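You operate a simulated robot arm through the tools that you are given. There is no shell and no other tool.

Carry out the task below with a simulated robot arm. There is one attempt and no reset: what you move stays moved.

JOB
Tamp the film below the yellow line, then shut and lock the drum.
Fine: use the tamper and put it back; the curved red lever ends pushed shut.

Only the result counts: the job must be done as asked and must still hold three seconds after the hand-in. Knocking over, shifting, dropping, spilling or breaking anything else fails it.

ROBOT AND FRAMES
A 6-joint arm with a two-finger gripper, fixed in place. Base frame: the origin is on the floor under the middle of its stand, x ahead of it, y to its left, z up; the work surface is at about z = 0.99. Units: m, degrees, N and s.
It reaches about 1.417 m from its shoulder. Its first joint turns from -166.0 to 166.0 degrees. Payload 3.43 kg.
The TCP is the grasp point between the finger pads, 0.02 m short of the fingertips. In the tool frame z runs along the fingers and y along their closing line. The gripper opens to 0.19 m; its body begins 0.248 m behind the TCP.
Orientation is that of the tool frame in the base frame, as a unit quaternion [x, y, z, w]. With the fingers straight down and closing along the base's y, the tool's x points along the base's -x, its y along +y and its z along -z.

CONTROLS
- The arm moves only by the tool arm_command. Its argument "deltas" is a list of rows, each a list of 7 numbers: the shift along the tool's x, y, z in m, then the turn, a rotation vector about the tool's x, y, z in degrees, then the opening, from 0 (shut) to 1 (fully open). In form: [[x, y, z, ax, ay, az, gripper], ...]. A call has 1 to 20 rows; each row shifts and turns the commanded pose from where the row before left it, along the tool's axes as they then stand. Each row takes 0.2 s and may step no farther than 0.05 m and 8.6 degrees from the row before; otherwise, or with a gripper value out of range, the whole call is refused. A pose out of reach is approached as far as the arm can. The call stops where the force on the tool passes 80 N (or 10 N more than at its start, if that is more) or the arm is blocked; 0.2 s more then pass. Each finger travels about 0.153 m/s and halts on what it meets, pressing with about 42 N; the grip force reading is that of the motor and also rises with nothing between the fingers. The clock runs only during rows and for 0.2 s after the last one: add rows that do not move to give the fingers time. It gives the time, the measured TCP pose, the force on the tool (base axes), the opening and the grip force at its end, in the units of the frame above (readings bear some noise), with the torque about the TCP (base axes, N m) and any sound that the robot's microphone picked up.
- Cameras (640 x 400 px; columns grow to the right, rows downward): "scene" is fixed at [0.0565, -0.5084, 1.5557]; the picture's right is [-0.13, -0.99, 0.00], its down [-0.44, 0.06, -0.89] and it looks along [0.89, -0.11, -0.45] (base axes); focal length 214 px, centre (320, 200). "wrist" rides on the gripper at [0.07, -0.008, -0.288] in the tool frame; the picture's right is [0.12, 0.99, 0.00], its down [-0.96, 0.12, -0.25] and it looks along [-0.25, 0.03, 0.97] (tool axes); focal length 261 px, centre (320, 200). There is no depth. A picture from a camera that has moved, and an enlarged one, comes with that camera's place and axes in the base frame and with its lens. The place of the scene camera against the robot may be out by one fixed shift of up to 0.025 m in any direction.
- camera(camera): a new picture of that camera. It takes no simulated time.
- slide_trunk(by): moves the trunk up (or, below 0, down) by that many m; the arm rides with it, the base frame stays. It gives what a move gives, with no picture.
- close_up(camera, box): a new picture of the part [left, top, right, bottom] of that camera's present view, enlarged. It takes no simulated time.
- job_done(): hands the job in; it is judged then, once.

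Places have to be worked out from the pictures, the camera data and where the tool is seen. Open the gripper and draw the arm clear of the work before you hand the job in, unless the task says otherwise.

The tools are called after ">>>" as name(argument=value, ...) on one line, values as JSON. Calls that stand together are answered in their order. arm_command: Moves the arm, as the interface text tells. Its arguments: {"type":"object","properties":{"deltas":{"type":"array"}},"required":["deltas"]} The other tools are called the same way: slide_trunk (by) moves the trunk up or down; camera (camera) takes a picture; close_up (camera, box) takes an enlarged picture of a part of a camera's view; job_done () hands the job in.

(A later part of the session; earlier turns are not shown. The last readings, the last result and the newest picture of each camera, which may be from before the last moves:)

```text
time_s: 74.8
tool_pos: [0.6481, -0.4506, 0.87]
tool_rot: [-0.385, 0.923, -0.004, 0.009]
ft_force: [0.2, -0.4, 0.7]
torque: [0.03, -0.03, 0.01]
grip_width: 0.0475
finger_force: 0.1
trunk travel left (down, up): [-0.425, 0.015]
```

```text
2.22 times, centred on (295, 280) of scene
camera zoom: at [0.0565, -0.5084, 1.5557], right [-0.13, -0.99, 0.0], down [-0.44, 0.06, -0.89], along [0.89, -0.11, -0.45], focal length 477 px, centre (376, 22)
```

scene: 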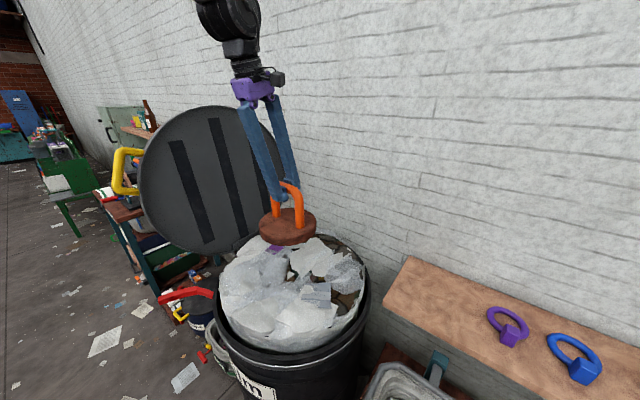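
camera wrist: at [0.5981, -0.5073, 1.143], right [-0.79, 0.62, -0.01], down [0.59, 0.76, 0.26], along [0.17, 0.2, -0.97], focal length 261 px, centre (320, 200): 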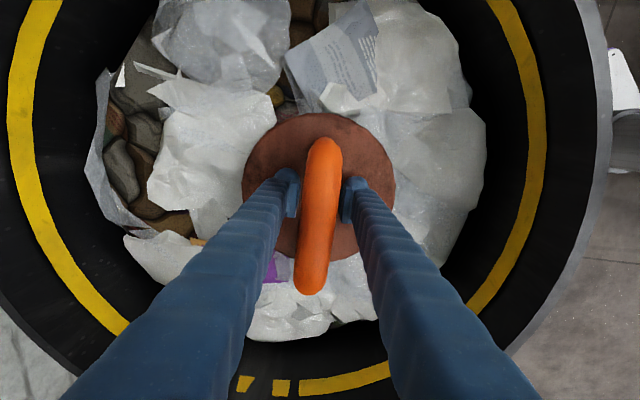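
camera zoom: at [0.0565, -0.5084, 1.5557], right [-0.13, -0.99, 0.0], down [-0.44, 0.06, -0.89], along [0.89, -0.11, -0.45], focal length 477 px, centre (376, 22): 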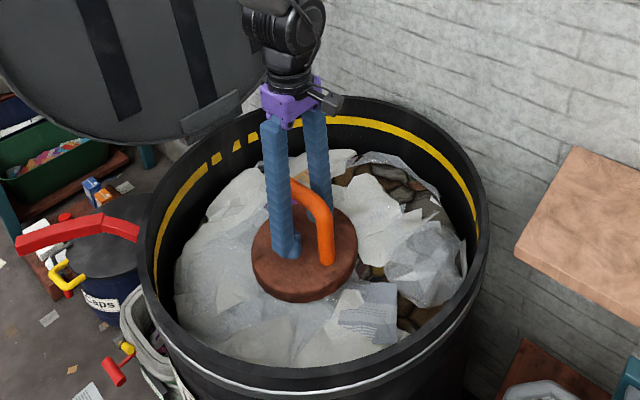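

The film now rests at least 5 cm below the yellow line, and there is still no contact at TCP 0.87. I'll raise the open fingers to the bar and re-tilt 16° for the shelf approach before re-grasping.

>>> arm_command(deltas=[[0, 0, -0.027, 0, 0, 0, 0.28], [0, 0, -0.027, 0, 0, 0, 0.28], [0, 0, -0.027, 0, 0, 0, 0.28], [0, 0, -0.024, 0, 0, 0, 0.28], [0, 0, 0, 0, 0, 0, 0.28]])

>>> close_up(camera="wrist", box=[200, 80, 440, 320])

>>> close_up(camera="scene", box=[230, 200, 350, 310])

```text
time_s: 76.0
tool_pos: [0.6476, -0.4508, 0.973]
tool_rot: [-0.384, 0.923, -0.002, 0.009]
ft_force: [-0.2, -0.3, 0.0]
torque: [0.04, -0.01, 0.03]
grip_width: 0.053
finger_force: 0.0
trunk travel left (down, up): [-0.425, 0.015]
```

```text
1.67 times, centred on (320, 200) of wrist
camera zoom: at [0.5994, -0.5084, 1.2588], right [-0.79, 0.62, -0.01], down [0.59, 0.76, 0.26], along [0.17, 0.2, -0.97], focal length 434 px, centre (320, 200)
```

zoom: 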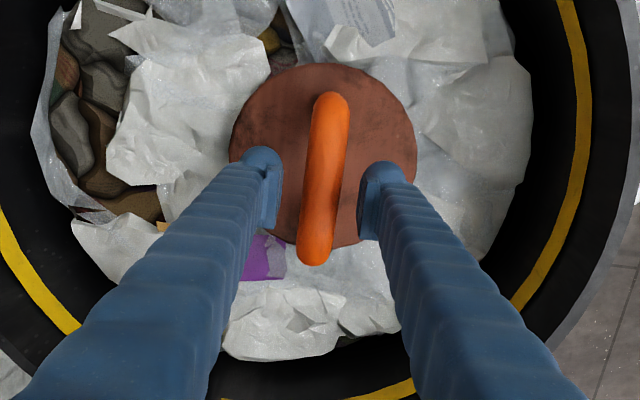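

```text
3.64 times, centred on (290, 255) of scene
camera zoom: at [0.0565, -0.5084, 1.5557], right [-0.13, -0.99, 0.0], down [-0.44, 0.06, -0.89], along [0.89, -0.11, -0.45], focal length 780 px, centre (429, 0)
```

zoom: 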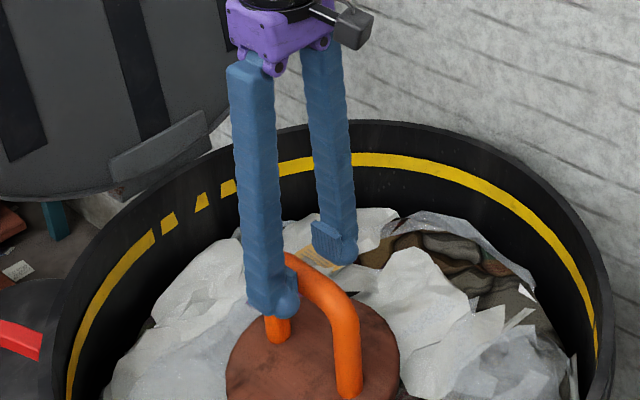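

The apparent bar size says it sits about 2.3 cm below the TCP. I lower by that, tilt 16° about the bar, and look before closing.

>>> arm_command(deltas=[[0, 0, 0.023, 0, 0, 0, 0.3], [0, 0, 0, 8, 0, 0, 0.3], [0, 0, 0, 8, 0, 0, 0.3], [0, 0, 0, 0, 0, 0, 0.3]])

>>> close_up(camera="wrist", box=[220, 100, 420, 260])

>>> close_up(camera="scene", box=[230, 200, 350, 310])

```text
time_s: 77.0
tool_pos: [0.6561, -0.4415, 0.9528]
tool_rot: [-0.383, 0.916, -0.099, 0.066]
ft_force: [0.1, -0.1, 1.0]
torque: [0.04, -0.04, 0.01]
grip_width: 0.0569
finger_force: 0.1
out of reach, approached as far as the arm can: row 3
trunk travel left (down, up): [-0.425, 0.015]
```

```text
2.50 times, centred on (320, 180) of wrist
camera zoom: at [0.5566, -0.4607, 1.2289], right [-0.77, 0.6, -0.24], down [0.54, 0.8, 0.26], along [0.34, 0.07, -0.94], focal length 652 px, centre (320, 250)
```

zoom: 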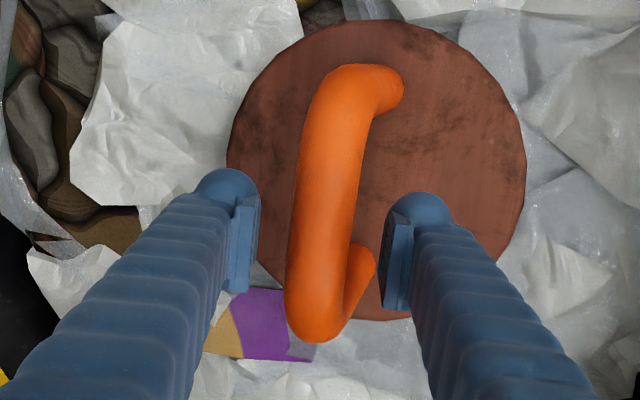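

```text
3.64 times, centred on (290, 255) of scene
camera zoom: at [0.0565, -0.5084, 1.5557], right [-0.13, -0.99, 0.0], down [-0.44, 0.06, -0.89], along [0.89, -0.11, -0.45], focal length 780 px, centre (429, 0)
```

zoom: 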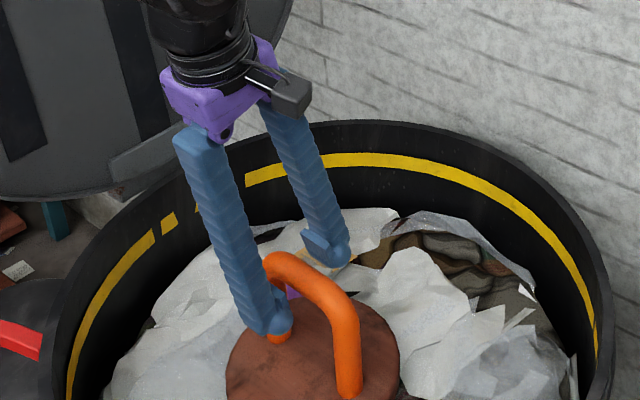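

The bar is at the right depth but about 13 mm further along tool x, and the tilt stopped at about 13.6°. I shift along x and trim the orientation, then check again.

>>> arm_command(deltas=[[0.013, 0.002, 0, 0, 2.0, 0, 0.3], [0, 0, 0, 1.5, 0, 0, 0.3], [0, 0, 0, 0, 0, 0, 0.3]])

>>> close_up(camera="wrist", box=[220, 100, 420, 260])

```text
time_s: 77.8
tool_pos: [0.641, -0.452, 0.9505]
tool_rot: [-0.38, 0.916, -0.118, 0.049]
ft_force: [0.5, -0.7, -0.1]
torque: [0.01, -0.02, 0.0]
grip_width: 0.057
finger_force: 0.0
out of reach, approached as far as the arm can: row 1
trunk travel left (down, up): [-0.425, 0.015]
```

```text
2.50 times, centred on (320, 180) of wrist
camera zoom: at [0.5467, -0.4578, 1.2292], right [-0.76, 0.6, -0.25], down [0.56, 0.8, 0.21], along [0.33, 0.02, -0.94], focal length 652 px, centre (320, 250)
```

zoom: 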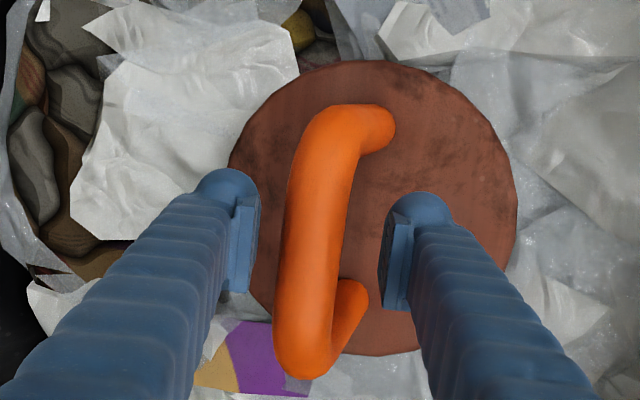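

The bar is now centred the way it was in the original grasp. I close the gripper.

>>> arm_command(deltas=[[0, 0, 0, 0, 0, 0, 0.15], [0, 0, 0, 0, 0, 0, 0.0], [0, 0, 0, 0, 0, 0, 0.0], [0, 0, 0, 0, 0, 0, 0.0]])

>>> close_up(camera="wrist", box=[220, 100, 420, 260])

```text
time_s: 78.8
tool_pos: [0.6423, -0.4527, 0.9517]
tool_rot: [-0.38, 0.916, -0.117, 0.049]
ft_force: [5.8, -3.6, 9.1]
torque: [0.16, -0.06, -0.14]
grip_width: 0.0235
finger_force: 42.1
trunk travel left (down, up): [-0.425, 0.015]
```

```text
2.50 times, centred on (320, 180) of wrist
camera zoom: at [0.5473, -0.4579, 1.2296], right [-0.76, 0.6, -0.25], down [0.56, 0.8, 0.21], along [0.33, 0.02, -0.94], focal length 652 px, centre (320, 250)
```

zoom: 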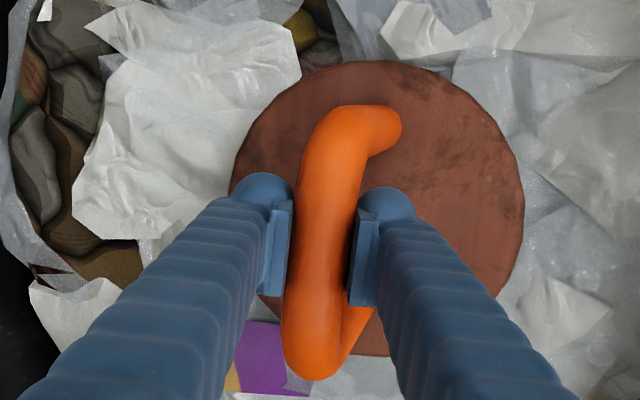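

The grasp is nearly identical to the one on the shelf, so I lift the tamper straight up out of the drum.

>>> arm_command(deltas=[[0, -0.005, -0.0193, 0, 0, 0, 0.0], [0, -0.0075, -0.029, 0, 0, 0, 0.0], [0, -0.0101, -0.0387, 0, 0, 0, 0.0], [0, -0.0101, -0.0387, 0, 0, 0, 0.0], [0, -0.0101, -0.0387, 0, 0, 0, 0.0], [0, -0.0101, -0.0387, 0, 0, 0, 0.0], [0, -0.0101, -0.0387, 0, 0, 0, 0.0], [0, -0.0101, -0.0387, 0, 0, 0, 0.0], [0, -0.0101, -0.0387, 0, 0, 0, 0.0], [0, 0, 0, 0, 0, 0, 0.0]])

>>> camera(camera="wrist")

>>> camera(camera="scene")

```text
time_s: 81.0
tool_pos: [0.6377, -0.4457, 1.2805]
tool_rot: [-0.379, 0.916, -0.12, 0.054]
ft_force: [0.5, 0.0, -9.3]
torque: [-0.01, 0.08, 0.01]
grip_width: 0.0237
finger_force: 41.7
trunk travel left (down, up): [-0.425, 0.015]
```

```text
taken
camera wrist: at [0.5402, -0.4501, 1.5577], right [-0.76, 0.59, -0.26], down [0.55, 0.8, 0.22], along [0.34, 0.02, -0.94], focal length 261 px, centre (320, 200)
```

wrist: 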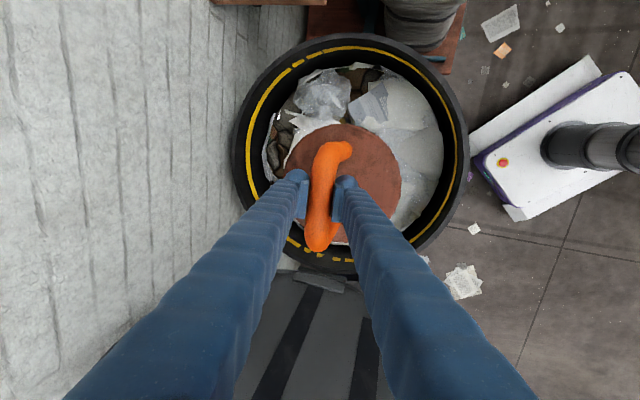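

```text
taken
```

scene: 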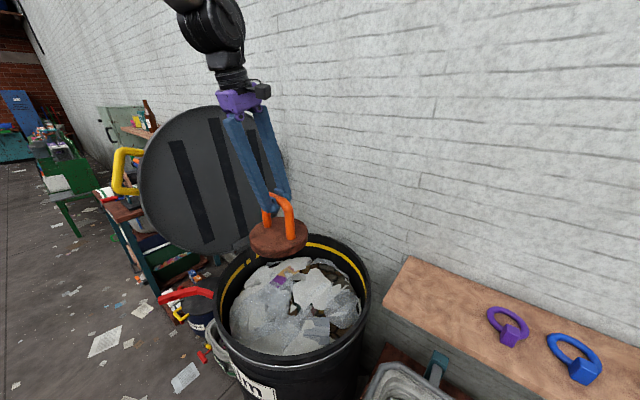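

The film sits deep below the yellow line. I carry the tamper back over its spot on the shelf, staying high.

>>> arm_command(deltas=[[0.03751, -0.01889, 0.00479, 0, 0, 0, 0.0], [0.03751, -0.01889, 0.00479, 0, 0, 0, 0.0], [0.03751, -0.01889, 0.00479, 0, 0, 0, 0.0], [0.03751, -0.01889, 0.00479, 0, 0, 0, 0.0], [0.03751, -0.01889, 0.00479, 0, 0, 0, 0.0], [0.03751, -0.01889, 0.00479, 0, 0, 0, 0.0], [0.03751, -0.01889, 0.00479, 0, 0, 0, 0.0], [0.03751, -0.01889, 0.00479, 0, 0, 0, 0.0], [0.03751, -0.01889, 0.00479, 0, 0, 0, 0.0], [0.03751, -0.01889, 0.00479, 0, 0, 0, 0.0], [0.03751, -0.01889, 0.00479, 0, 0, 0, 0.0], [0.03751, -0.01889, 0.00479, 0, 0, 0, 0.0], [0, 0, 0, 0, 0, 0, 0.0]])

>>> close_up(camera="scene", box=[200, 210, 390, 370])

>>> camera(camera="wrist")

```text
time_s: 83.8
tool_pos: [0.4864, -0.9293, 1.2842]
tool_rot: [-0.38, 0.915, -0.121, 0.054]
ft_force: [0.2, -0.2, -7.9]
torque: [-0.09, 0.07, -0.07]
grip_width: 0.0238
finger_force: 41.7
trunk travel left (down, up): [-0.425, 0.015]
```

```text
2.50 times, centred on (295, 290) of scene
camera zoom: at [0.0565, -0.5084, 1.5557], right [-0.13, -0.99, 0.0], down [-0.44, 0.06, -0.89], along [0.89, -0.11, -0.45], focal length 536 px, centre (382, -25)
```

zoom: 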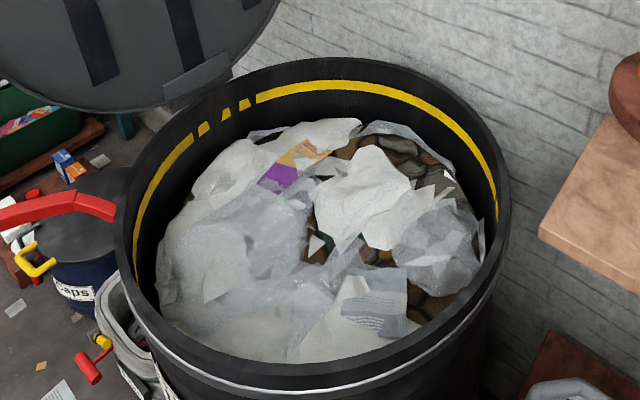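

```text
taken
camera wrist: at [0.3874, -0.9352, 1.5621], right [-0.76, 0.59, -0.26], down [0.55, 0.8, 0.22], along [0.34, 0.02, -0.94], focal length 261 px, centre (320, 200)
```

wrist: 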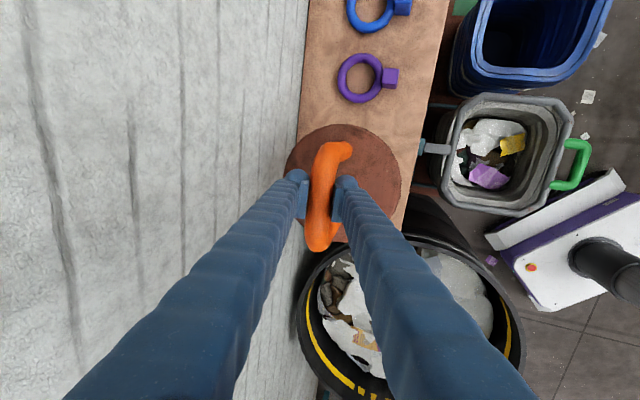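

The film stays below the yellow line with the tamper off. I lower the tamper to the shelf, quickly at first and then slowly near contact.

>>> arm_command(deltas=[[0.0002, 0.0078, 0.029, 0, 0, 0, 0.0], [0.0002, 0.0078, 0.029, 0, 0, 0, 0.0], [0.0002, 0.0078, 0.029, 0, 0, 0, 0.0], [0.0002, 0.0078, 0.029, 0, 0, 0, 0.0], [0.0001, 0.0039, 0.0145, 0, 0, 0, 0.0], [0, 0, 0, 0, 0, 0, 0.0]])

>>> close_up(camera="scene", box=[380, 200, 520, 330])

>>> camera(camera="wrist")

```text
time_s: 85.2
tool_pos: [0.4843, -0.9315, 1.1481]
tool_rot: [-0.378, 0.916, -0.122, 0.054]
ft_force: [-0.1, 0.4, -8.8]
torque: [-0.07, 0.04, 0.0]
grip_width: 0.0239
finger_force: 41.6
trunk travel left (down, up): [-0.425, 0.015]
```

```text
3.08 times, centred on (450, 265) of scene
camera zoom: at [0.0565, -0.5084, 1.5557], right [-0.13, -0.99, 0.0], down [-0.44, 0.06, -0.89], along [0.89, -0.11, -0.45], focal length 660 px, centre (-80, 0)
```

zoom: 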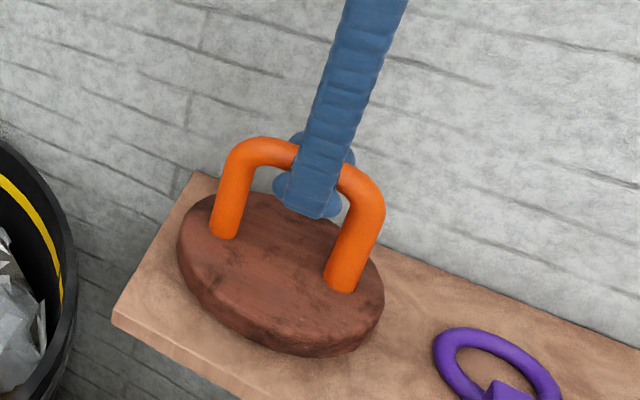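

```text
taken
camera wrist: at [0.386, -0.9373, 1.425], right [-0.76, 0.59, -0.26], down [0.55, 0.8, 0.22], along [0.34, 0.02, -0.94], focal length 261 px, centre (320, 200)
```

wrist: 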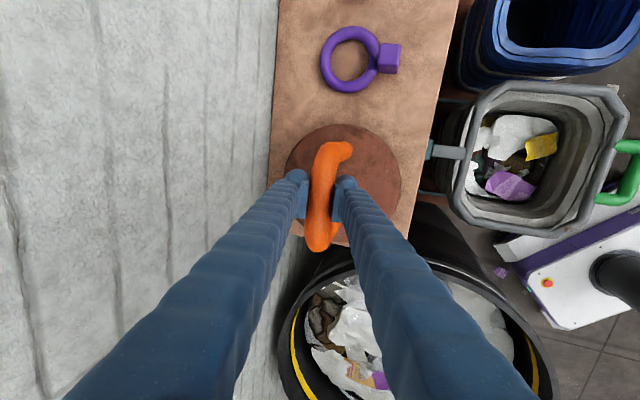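

It's positioned over its original spot. I lower the last 2.5 cm gently and watch the weight come off.

>>> arm_command(deltas=[[-0.001, 0.0021, 0.0077, 0, 0, 0, 0.0], [0, 0.0016, 0.0058, 0, 0, 0, 0.0], [0, 0.0013, 0.0048, 0, 0, 0, 0.0], [0, 0, 0, 0, 0, 0, 0.0]])

>>> arm_command(deltas=[[0, 0.0008, 0.0029, 0, 0, 0, 0.0], [0, 0, 0, 0, 0, 0, 0.0]])

```text
time_s: 86.2
tool_pos: [0.4857, -0.9336, 1.1283]
tool_rot: [-0.379, 0.916, -0.122, 0.055]
ft_force: [3.7, -1.5, 2.7]
torque: [0.02, 0.31, 0.01]
grip_width: 0.0234
finger_force: 41.9
trunk travel left (down, up): [-0.425, 0.015]
```

```text
time_s: 86.8
tool_pos: [0.4864, -0.9317, 1.1278]
tool_rot: [-0.379, 0.916, -0.123, 0.055]
ft_force: [5.4, -5.0, 34.0]
torque: [-0.82, -0.5, -0.01]
grip_width: 0.0241
finger_force: 41.9
trunk travel left (down, up): [-0.425, 0.015]
```

It's seated on the shelf and pushing 34 N. I relieve the pressure slightly and open the fingers.

>>> arm_command(deltas=[[0, -0.0007, -0.0025, 0, 0, 0, 0.0], [0, 0, 0, 0, 0, 0, 0.0], [0, 0, 0, 0, 0, 0, 0.2], [0, 0, 0, 0, 0, 0, 0.4], [0, 0, 0, 0, 0, 0, 0.45], [0, 0, 0, 0, 0, 0, 0.45]])

>>> close_up(camera="wrist", box=[220, 100, 420, 260])

>>> close_up(camera="scene", box=[380, 200, 520, 330])

```text
time_s: 88.2
tool_pos: [0.4846, -0.9309, 1.1268]
tool_rot: [-0.378, 0.916, -0.122, 0.053]
ft_force: [-0.7, 0.0, 0.0]
torque: [0.0, -0.01, -0.01]
grip_width: 0.0855
finger_force: 0.0
trunk travel left (down, up): [-0.425, 0.015]
```

```text
2.50 times, centred on (320, 180) of wrist
camera zoom: at [0.3864, -0.9363, 1.4038], right [-0.76, 0.59, -0.26], down [0.55, 0.8, 0.22], along [0.34, 0.02, -0.94], focal length 652 px, centre (320, 250)
```

zoom: 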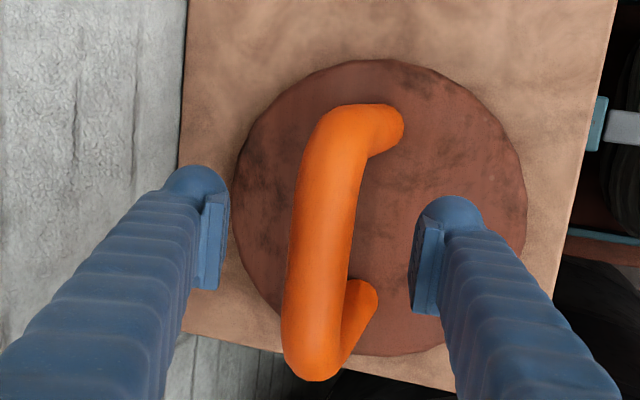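

```text
3.08 times, centred on (450, 265) of scene
camera zoom: at [0.0565, -0.5084, 1.5557], right [-0.13, -0.99, 0.0], down [-0.44, 0.06, -0.89], along [0.89, -0.11, -0.45], focal length 660 px, centre (-80, 0)
```

zoom: 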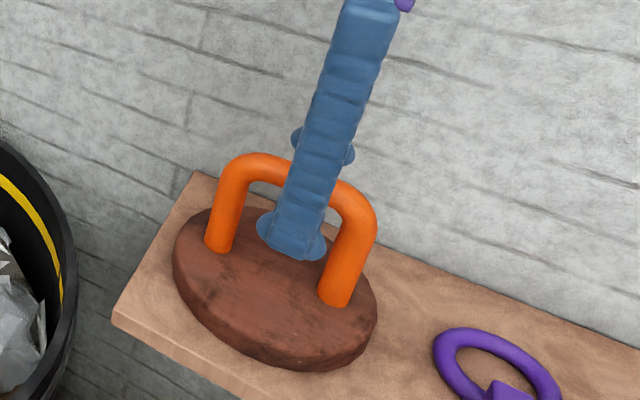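

The tamper stands back at its original place. I withdraw along the tool axis, then move inward away from the wall.

>>> arm_command(deltas=[[0, 0, -0.03, 0, 0, 0, 0.45], [0, 0, -0.04, 0, 0, 0, 0.45], [0, 0, -0.045, 0, 0, 0, 0.45], [0, 0, -0.045, 0, 0, 0, 0.45], [-0.02, 0.035, 0, 0, 0, 0, 0.45], [-0.02, 0.035, 0, 0, 0, 0, 0.45], [-0.02, 0.035, 0, 0, 0, 0, 0.45], [-0.02, 0.035, 0, 0, 0, 0, 0.45], [-0.02, 0.035, 0, 0, 0, 0, 0.45], [0, 0, 0, 0, 0, 0, 0.45]])

>>> camera(camera="scene")

>>> camera(camera="wrist")

```text
time_s: 90.4
tool_pos: [0.4062, -0.7112, 1.2356]
tool_rot: [-0.378, 0.916, -0.121, 0.054]
ft_force: [-1.0, 0.1, -0.1]
torque: [-0.05, 0.03, -0.03]
grip_width: 0.0854
finger_force: 0.1
trunk travel left (down, up): [-0.425, 0.015]
```

```text
taken
```

scene: 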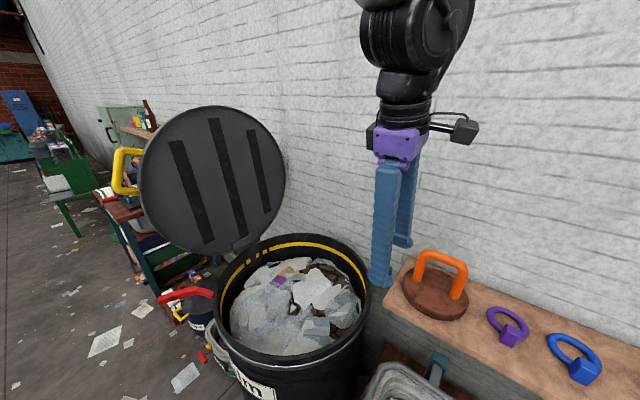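

```text
taken
camera wrist: at [0.308, -0.7149, 1.5122], right [-0.76, 0.59, -0.26], down [0.55, 0.8, 0.22], along [0.34, 0.02, -0.94], focal length 261 px, centre (320, 200)
```

wrist: 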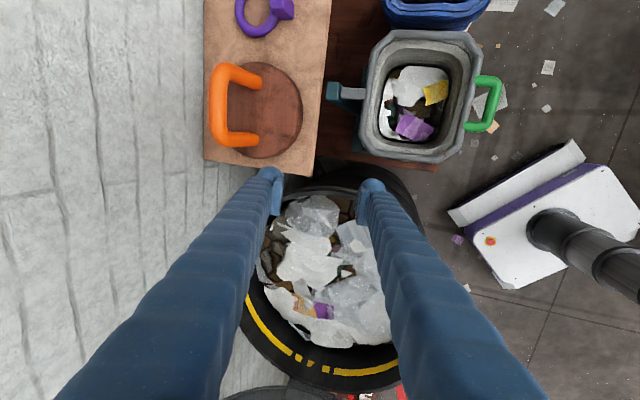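

The tamper is back and the film holds below the line. Next I straighten the tool and move over toward the lid's yellow handle for a closer look.

>>> arm_command(deltas=[[0, 0, 0, -8, 0, 0, 0.45], [0, 0, 0, -8, 0, 0, 0.45], [-0.0239, 0.0245, -0.0262, 0, 0, 0, 0.45], [-0.0239, 0.0245, -0.0262, 0, 0, 0, 0.45], [-0.0239, 0.0245, -0.0262, 0, 0, 0, 0.45], [-0.0239, 0.0245, -0.0262, 0, 0, 0, 0.45], [-0.0239, 0.0245, -0.0262, 0, 0, 0, 0.45], [-0.0239, 0.0245, -0.0262, 0, 0, 0, 0.45], [-0.0239, 0.0245, -0.0262, 0, 0, 0, 0.45], [-0.0239, 0.0245, -0.0262, 0, 0, 0, 0.45], [-0.0239, 0.0245, -0.0262, 0, 0, 0, 0.45], [-0.0239, 0.0245, -0.0262, 0, 0, 0, 0.45], [-0.0239, 0.0245, -0.0262, 0, 0, 0, 0.45], [-0.0239, 0.0245, -0.0262, 0, 0, 0, 0.45], [0, 0, 0, 0, 0, 0, 0.45]])

>>> arm_command(deltas=[[-0.0432, 0.0117, 0, 0, 0, 0, 0.45], [-0.0432, 0.0117, 0, 0, 0, 0, 0.45], [-0.0432, 0.0117, 0, 0, 0, 0, 0.45], [-0.0432, 0.0117, 0, 0, 0, 0, 0.45], [-0.0432, 0.0117, 0, 0, 0, 0, 0.45], [-0.0432, 0.0117, 0, 0, 0, 0, 0.45], [-0.0432, 0.0117, 0, 0, 0, 0, 0.45], [-0.0432, 0.0117, 0, 0, 0, 0, 0.45], [-0.0432, 0.0117, 0, 0, 0, 0, 0.45], [0, 0, 0, 0, 0, 0, 0.45]])

>>> camera(camera="wrist")

>>> camera(camera="scene")

```text
time_s: 93.6
tool_pos: [0.4032, -0.3067, 1.5552]
tool_rot: [-0.383, 0.924, 0.007, 0.0]
ft_force: [0.3, -0.8, 0.0]
torque: [0.08, 0.02, -0.03]
grip_width: 0.0855
finger_force: 0.1
trunk travel left (down, up): [-0.425, 0.015]
```

```text
time_s: 95.8
tool_pos: [0.6001, 0.0416, 1.5629]
tool_rot: [-0.383, 0.924, 0.007, 0.002]
ft_force: [-0.5, 0.4, -0.4]
torque: [0.04, -0.12, 0.01]
grip_width: 0.0856
finger_force: 0.1
trunk travel left (down, up): [-0.425, 0.015]
```

```text
taken
camera wrist: at [0.5572, -0.0191, 1.848], right [-0.79, 0.62, 0.01], down [0.6, 0.76, 0.26], along [0.15, 0.21, -0.97], focal length 261 px, centre (320, 200)
```

wrist: 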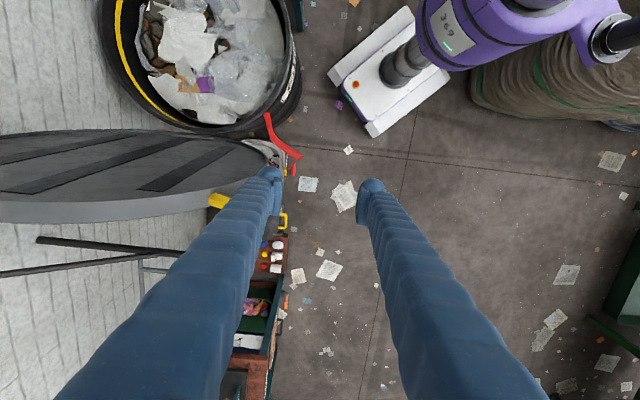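

```text
taken
```

scene: 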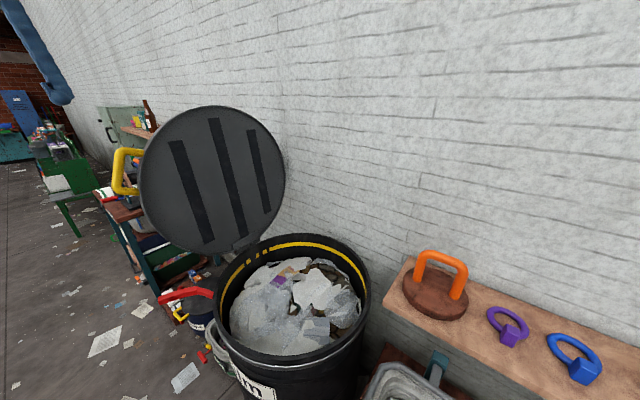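

The left finger hides the handle, so I shift a little to see it between the fingers.

>>> arm_command(deltas=[[-0.0325, -0.024, -0.006, 0, 0, 0, 0.6], [-0.0325, -0.024, -0.006, 0, 0, 0, 0.8], [-0.0325, -0.024, -0.006, 0, 0, 0, 0.9], [0, 0, 0, 0, 0, 0, 0.9], [0, 0, 0, 0, 0, 0, 0.9]])

>>> camera(camera="wrist")

```text
time_s: 97.0
tool_pos: [0.7254, 0.0607, 1.5746]
tool_rot: [-0.384, 0.923, 0.008, 0.0]
ft_force: [0.7, -0.3, 0.4]
torque: [-0.01, 0.19, 0.0]
grip_width: 0.171
finger_force: 0.1
trunk travel left (down, up): [-0.425, 0.015]
```

```text
taken
camera wrist: at [0.6842, -0.0001, 1.8598], right [-0.79, 0.62, 0.01], down [0.6, 0.76, 0.25], along [0.15, 0.21, -0.97], focal length 261 px, centre (320, 200)
```

wrist: 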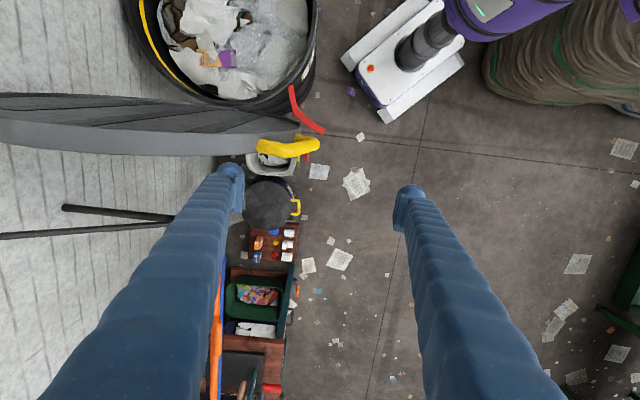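

>>> close_up(camera="wrist", box=[180, 60, 380, 240])

>>> close_up(camera="wrist", box=[0, 60, 240, 260])

>>> close_up(camera="scene", box=[90, 120, 210, 220])

```text
2.22 times, centred on (280, 150) of wrist
camera zoom: at [0.6842, -0.0001, 1.8598], right [-0.79, 0.62, 0.01], down [0.6, 0.76, 0.25], along [0.15, 0.21, -0.97], focal length 579 px, centre (409, 311)
```

zoom: 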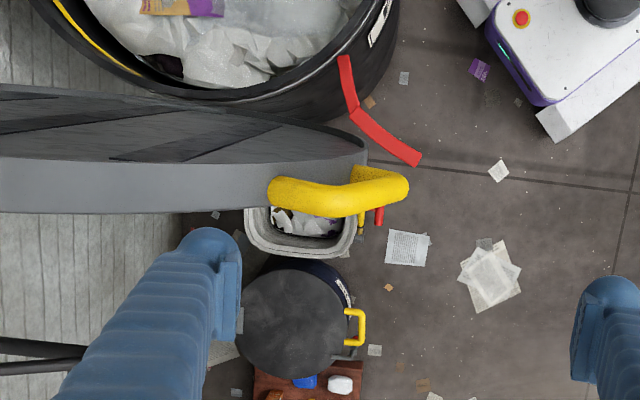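

```text
2.00 times, centred on (120, 160) of wrist
camera zoom: at [0.6842, -0.0001, 1.8598], right [-0.79, 0.62, 0.01], down [0.6, 0.76, 0.25], along [0.15, 0.21, -0.97], focal length 521 px, centre (720, 280)
```

zoom: 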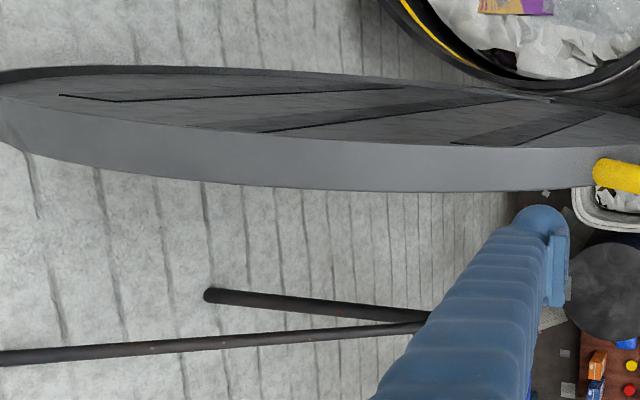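

```text
4.00 times, centred on (150, 170) of scene
camera zoom: at [0.0565, -0.5084, 1.5557], right [-0.13, -0.99, 0.0], down [-0.44, 0.06, -0.89], along [0.89, -0.11, -0.45], focal length 858 px, centre (1000, 320)
```

zoom: 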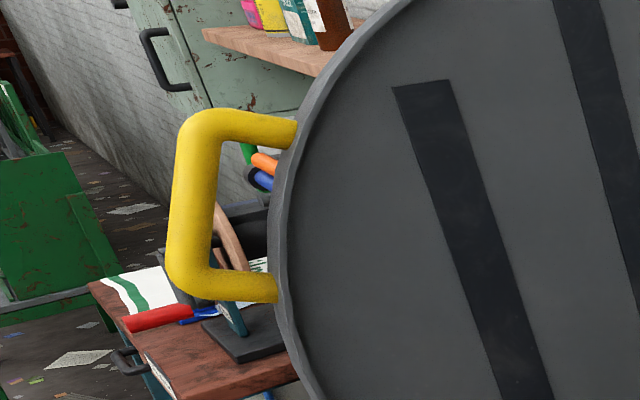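

The yellow handle is a U sticking out of the lid's rim on the robot side, with its grip bar near (0.73, 0.01, 1.34). I'll zoom in to measure the gap between bar and lid.

>>> close_up(camera="wrist", box=[240, 110, 340, 180])

>>> close_up(camera="scene", box=[105, 135, 165, 205])

```text
5.71 times, centred on (290, 145) of wrist
camera zoom: at [0.6842, -0.0001, 1.8598], right [-0.79, 0.62, 0.01], down [0.6, 0.76, 0.25], along [0.15, 0.21, -0.97], focal length 1489 px, centre (491, 514)
```

zoom: 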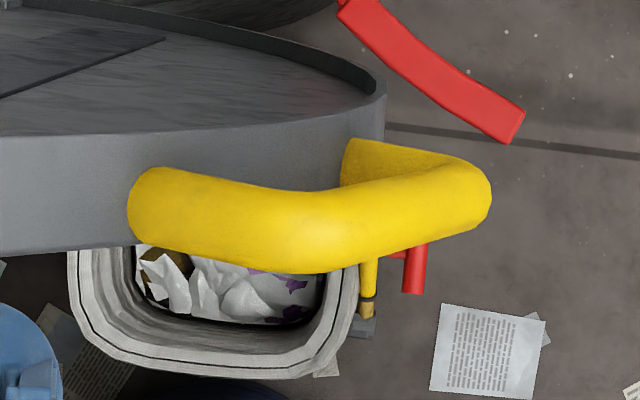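

```text
5.71 times, centred on (135, 170) of scene
camera zoom: at [0.0565, -0.5084, 1.5557], right [-0.13, -0.99, 0.0], down [-0.44, 0.06, -0.89], along [0.89, -0.11, -0.45], focal length 1226 px, centre (1377, 371)
```

zoom: 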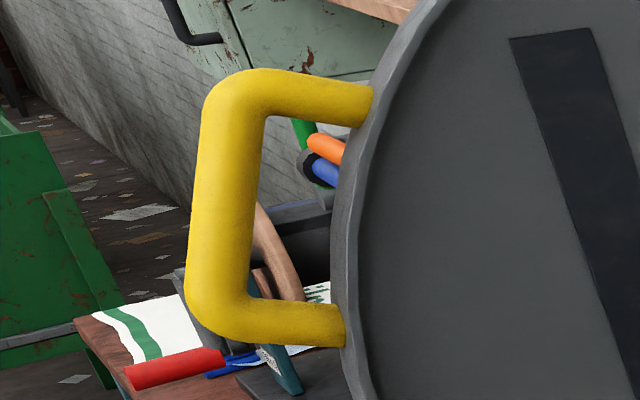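

The bar stands about 5–6 cm off the lid skirt, so a finger fits in between. I take a second wrist view from a shifted position to triangulate the handle without relying on the scene camera.

>>> arm_command(deltas=[[0.04, 0, 0, 0, 0, 0, 0.9], [0.04, 0, 0, 0, 0, 0, 0.9], [0.04, 0, 0, 0, 0, 0, 0.9], [0, 0, 0, 0, 0, 0, 0.9]])

>>> camera(camera="wrist")

>>> close_up(camera="wrist", box=[230, 160, 340, 240])

```text
time_s: 98.0
tool_pos: [0.6374, -0.0241, 1.5746]
tool_rot: [-0.384, 0.923, 0.007, -0.001]
ft_force: [0.8, 0.4, -1.0]
torque: [-0.03, 0.11, 0.0]
grip_width: 0.1709
finger_force: 0.1
trunk travel left (down, up): [-0.425, 0.015]
```

```text
taken
camera wrist: at [0.5957, -0.0856, 1.8601], right [-0.79, 0.62, 0.01], down [0.6, 0.76, 0.25], along [0.15, 0.21, -0.97], focal length 261 px, centre (320, 200)
```

wrist: 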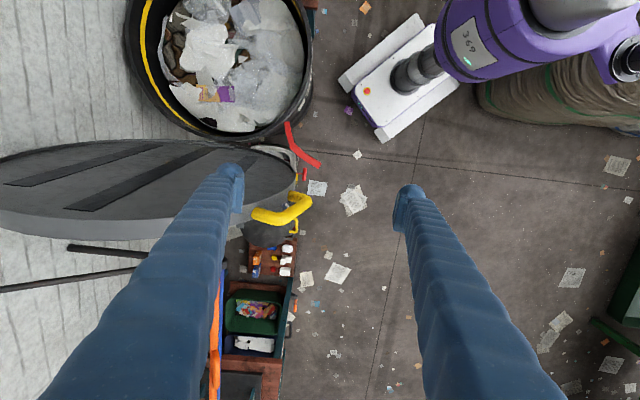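

```text
5.00 times, centred on (285, 200) of wrist
camera zoom: at [0.5957, -0.0856, 1.8601], right [-0.79, 0.62, 0.01], down [0.6, 0.76, 0.25], along [0.15, 0.21, -0.97], focal length 1303 px, centre (495, 200)
```

zoom: 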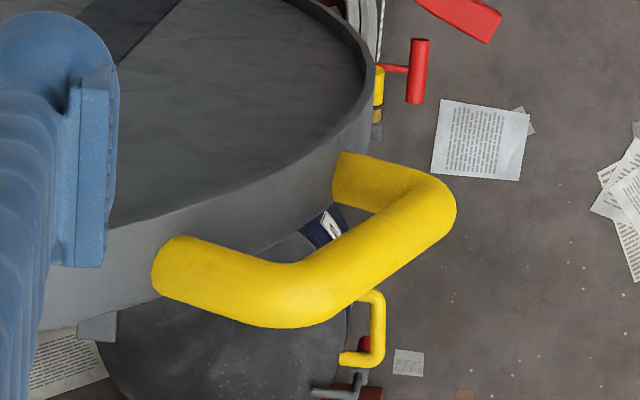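

Triangulating from two wrist views puts the handle bar's middle at about (0.722, 0.010, 1.357), with the bar outside the lid circle. The plan is to cage the bar between wide-open vertical fingers, one in front and one behind, and walk the lid along its hinge arc. First I turn the tool 90° so the fingers close along the wall direction.

>>> arm_command(deltas=[[0, 0, 0, 0, 0, 8.2, 1.0], [0, 0, 0, 0, 0, 8.2, 1.0], [0, 0, 0, 0, 0, 8.2, 1.0], [0, 0, 0, 0, 0, 8.2, 1.0], [0, 0, 0, 0, 0, 8.2, 1.0], [0, 0, 0, 0, 0, 8.2, 1.0], [0, 0, 0, 0, 0, 8.2, 1.0], [0, 0, 0, 0, 0, 8.2, 1.0], [0, 0, 0, 0, 0, 8.2, 1.0], [0, 0, 0, 0, 0, 8.2, 1.0], [0, 0, 0, 0, 0, 8.0, 1.0], [0, 0, 0, 0, 0, 0, 1.0]])

>>> camera(camera="wrist")

```text
time_s: 100.6
tool_pos: [0.6369, -0.0231, 1.5755]
tool_rot: [0.383, 0.924, 0.006, -0.004]
ft_force: [0.3, 0.1, -0.3]
torque: [-0.01, -0.01, 0.02]
grip_width: 0.1899
finger_force: 0.0
trunk travel left (down, up): [-0.425, 0.015]
```

```text
taken
camera wrist: at [0.5835, 0.0151, 1.8626], right [0.62, 0.79, 0.01], down [0.76, -0.6, 0.24], along [0.19, -0.14, -0.97], focal length 261 px, centre (320, 200)
```

wrist: 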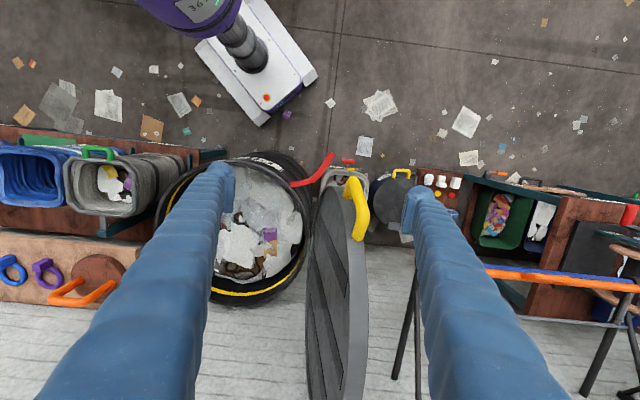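

This view shows the lid edge-on with the yellow handle lying between the fingers. I centre over the handle and check again before descending.

>>> arm_command(deltas=[[-0.0143, 0.0416, 0, 0, 0, 0, 1.0], [-0.0143, 0.0416, 0, 0, 0, 0, 1.0], [0, 0, 0, 0, 0, 0, 1.0]])

>>> camera(camera="wrist")

>>> close_up(camera="wrist", box=[220, 120, 420, 280])

```text
time_s: 101.4
tool_pos: [0.7173, 0.0153, 1.5754]
tool_rot: [0.383, 0.924, 0.006, -0.003]
ft_force: [-0.7, -0.9, -0.2]
torque: [0.03, -0.06, 0.03]
grip_width: 0.1898
finger_force: 0.1
trunk travel left (down, up): [-0.425, 0.015]
```

```text
taken
camera wrist: at [0.6622, 0.0543, 1.8624], right [0.62, 0.79, 0.01], down [0.76, -0.6, 0.24], along [0.19, -0.14, -0.97], focal length 261 px, centre (320, 200)
```

wrist: 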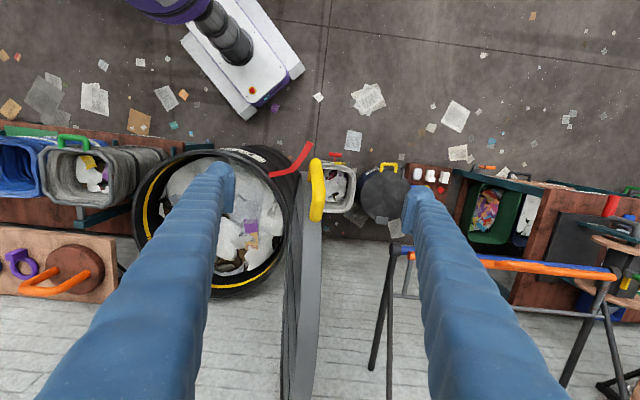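

```text
2.50 times, centred on (320, 200) of wrist
camera zoom: at [0.6622, 0.0543, 1.8624], right [0.62, 0.79, 0.01], down [0.76, -0.6, 0.24], along [0.19, -0.14, -0.97], focal length 652 px, centre (320, 200)
```

zoom: 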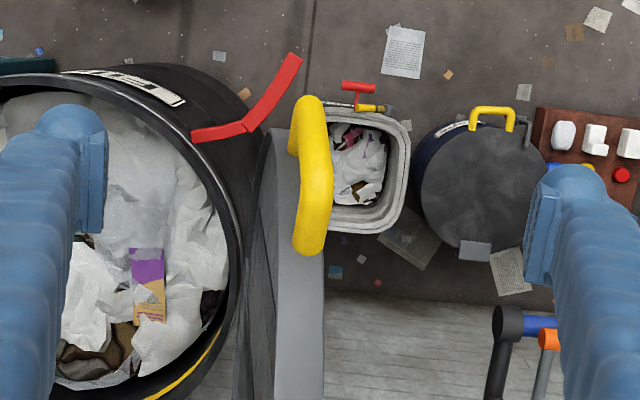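

The handle is centred between the open fingers. I shift slightly toward the lid and descend so that the bar sits between the fingertips.

>>> arm_command(deltas=[[-0.01, 0.002, 0.03, 0, 0, 0, 1.0], [0, 0, 0.04, 0, 0, 0, 1.0], [0, 0, 0.04, 0, 0, 0, 1.0], [0, 0, 0.04, 0, 0, 0, 1.0], [0, 0, 0.04, 0, 0, 0, 1.0], [0, 0, 0.02, 0, 0, 0, 1.0], [0, 0, 0, 0, 0, 0, 1.0]])

>>> camera(camera="wrist")

>>> camera(camera="scene")

```text
time_s: 103.0
tool_pos: [0.7266, 0.0115, 1.3635]
tool_rot: [0.382, 0.924, 0.006, -0.004]
ft_force: [-0.1, -0.8, 0.2]
torque: [-0.02, 0.01, 0.03]
grip_width: 0.1899
finger_force: 0.2
trunk travel left (down, up): [-0.425, 0.015]
```

```text
taken
camera wrist: at [0.672, 0.0504, 1.6519], right [0.62, 0.79, 0.01], down [0.76, -0.6, 0.24], along [0.19, -0.14, -0.97], focal length 261 px, centre (320, 200)
```

wrist: 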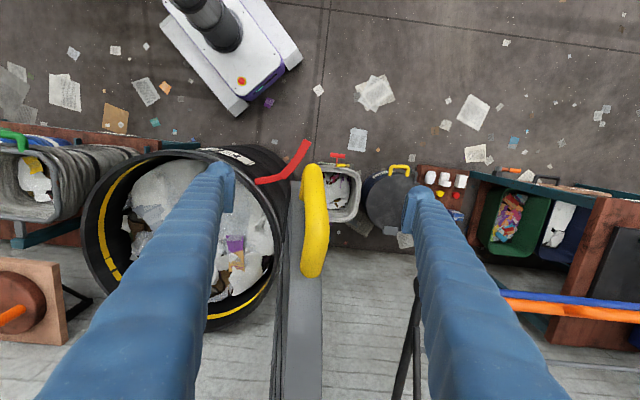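

```text
taken
```

scene: 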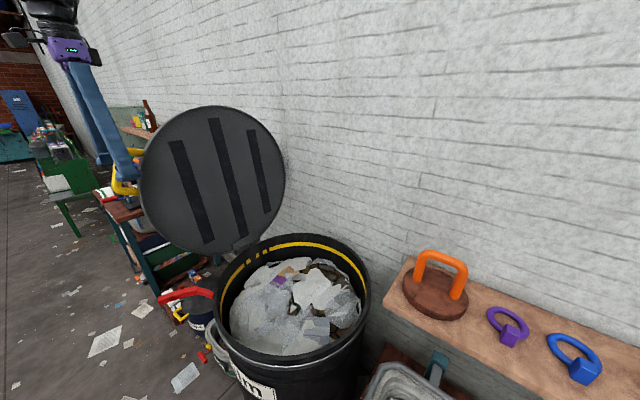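

>>> close_up(camera="scene", box=[70, 80, 190, 210])

>>> close_up(camera="wrist", box=[200, 130, 440, 300])

```text
3.08 times, centred on (130, 145) of scene
camera zoom: at [0.0565, -0.5084, 1.5557], right [-0.13, -0.99, 0.0], down [-0.44, 0.06, -0.89], along [0.89, -0.11, -0.45], focal length 660 px, centre (905, 369)
```

zoom: 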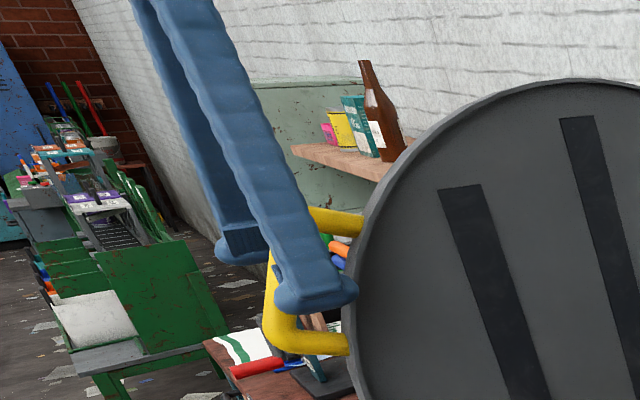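

```text
2.35 times, centred on (320, 215) of wrist
camera zoom: at [0.672, 0.0504, 1.6519], right [0.62, 0.79, 0.01], down [0.76, -0.6, 0.24], along [0.19, -0.14, -0.97], focal length 613 px, centre (320, 165)
```

zoom: 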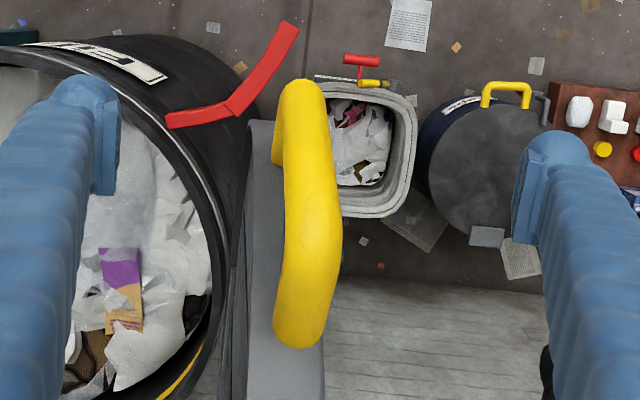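

The bar is well caged between the fingers. I narrow the opening a bit and start drawing the lid forward with the rear finger, watching the forces.

>>> arm_command(deltas=[[0, 0, 0, 0, 0, 0, 0.7], [0, -0.02, 0, 0, 0, 0, 0.7], [0, -0.02, 0, 0, 0, 0, 0.7], [0, -0.02, 0, 0, 0, 0, 0.7], [0, -0.015, 0, 0, 0, 0, 0.7], [0, -0.015, 0, 0, 0, 0, 0.7], [0, 0, 0, 0, 0, 0, 0.7]])

>>> camera(camera="wrist")

>>> camera(camera="scene")

```text
time_s: 104.6
tool_pos: [0.6604, -0.0517, 1.364]
tool_rot: [0.382, 0.924, 0.005, -0.005]
ft_force: [-0.4, 0.1, -0.9]
torque: [-0.04, 0.03, -0.01]
grip_width: 0.1329
finger_force: 0.0
trunk travel left (down, up): [-0.425, 0.015]
```

```text
taken
camera wrist: at [0.607, -0.0134, 1.6516], right [0.62, 0.79, 0.01], down [0.76, -0.6, 0.24], along [0.19, -0.14, -0.97], focal length 261 px, centre (320, 200)
```

wrist: 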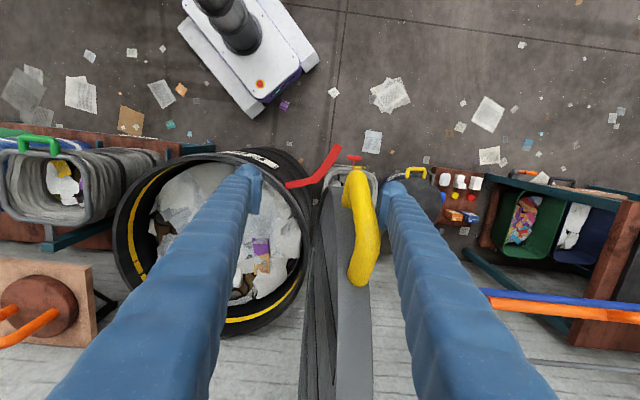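

```text
taken
```

scene: 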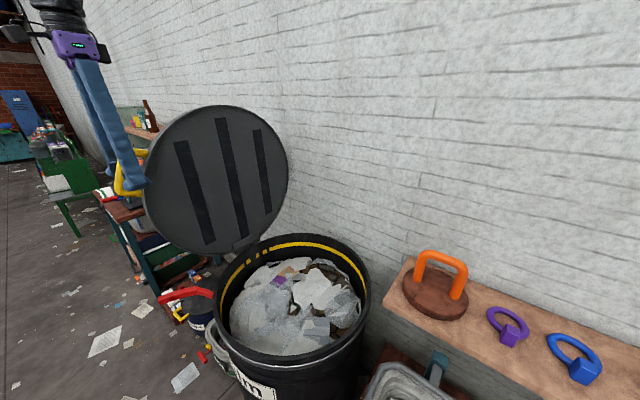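

The lid has begun to move with almost no residual force. I continue pulling toward vertical.

>>> arm_command(deltas=[[0, -0.015, 0, 0, 0, 0, 0.7], [0, -0.015, 0, 0, 0, 0, 0.7], [0, -0.015, 0, 0, 0, 0, 0.7], [0, -0.015, 0, 0, 0, 0, 0.7], [0, 0, 0, 0, 0, 0, 0.7]])

>>> camera(camera="wrist")

>>> camera(camera="scene")

```text
time_s: 105.8
tool_pos: [0.6185, -0.0948, 1.3649]
tool_rot: [0.382, 0.924, 0.005, -0.005]
ft_force: [-0.5, 0.2, 0.5]
torque: [0.0, 0.02, 0.01]
grip_width: 0.133
finger_force: 0.0
trunk travel left (down, up): [-0.425, 0.015]
```

```text
taken
camera wrist: at [0.5642, -0.0551, 1.6513], right [0.62, 0.79, 0.01], down [0.76, -0.6, 0.24], along [0.19, -0.14, -0.97], focal length 261 px, centre (320, 200)
```

wrist: 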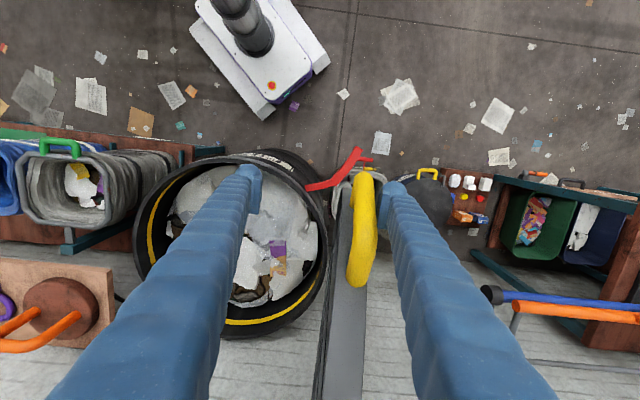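

```text
taken
```

scene: 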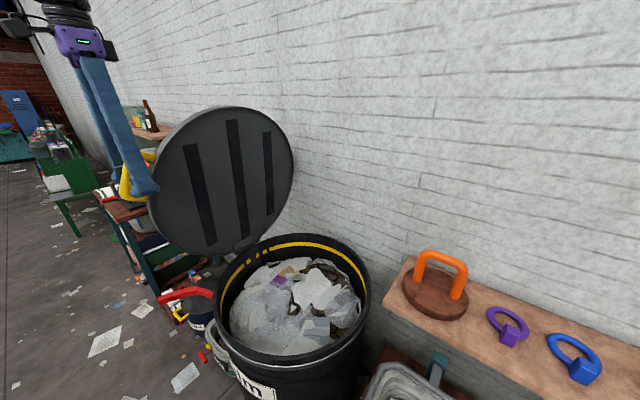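

The lid is now about vertical and simply holds its position under hinge friction. I continue past vertical along the arc, lowering slightly.

>>> arm_command(deltas=[[0, -0.018, 0.001, 0, 0, 0, 0.7], [0, -0.018, 0.001, 0, 0, 0, 0.7], [0, -0.018, 0.003, 0, 0, 0, 0.7], [0, -0.018, 0.004, 0, 0, 0, 0.7], [0, -0.018, 0.005, 0, 0, 0, 0.7], [0, 0, 0, 0, 0, 0, 0.7], [0, 0, 0, 0, 0, 0, 0.7]])

>>> camera(camera="wrist")

>>> camera(camera="scene")

```text
time_s: 107.4
tool_pos: [0.5543, -0.1554, 1.3515]
tool_rot: [0.383, 0.924, 0.006, -0.004]
ft_force: [-6.5, -0.7, 1.9]
torque: [-0.13, 0.0, -0.39]
grip_width: 0.1361
finger_force: 2.6
trunk travel left (down, up): [-0.425, 0.015]
```

```text
taken
camera wrist: at [0.5002, -0.1175, 1.6377], right [0.62, 0.79, 0.01], down [0.76, -0.6, 0.24], along [0.19, -0.14, -0.97], focal length 261 px, centre (320, 200)
```

wrist: 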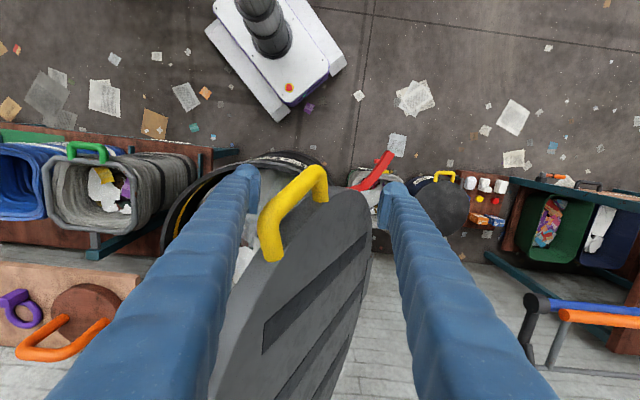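

```text
taken
```

scene: 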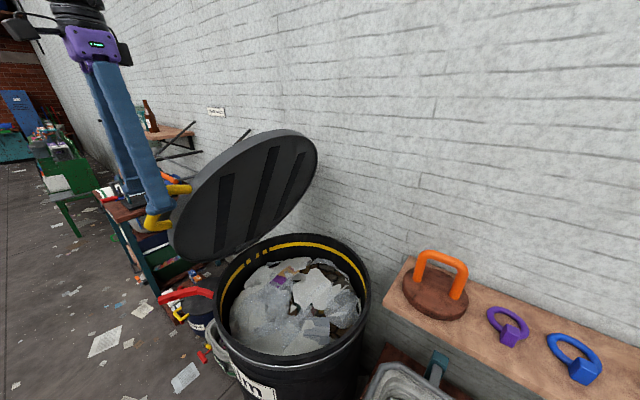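

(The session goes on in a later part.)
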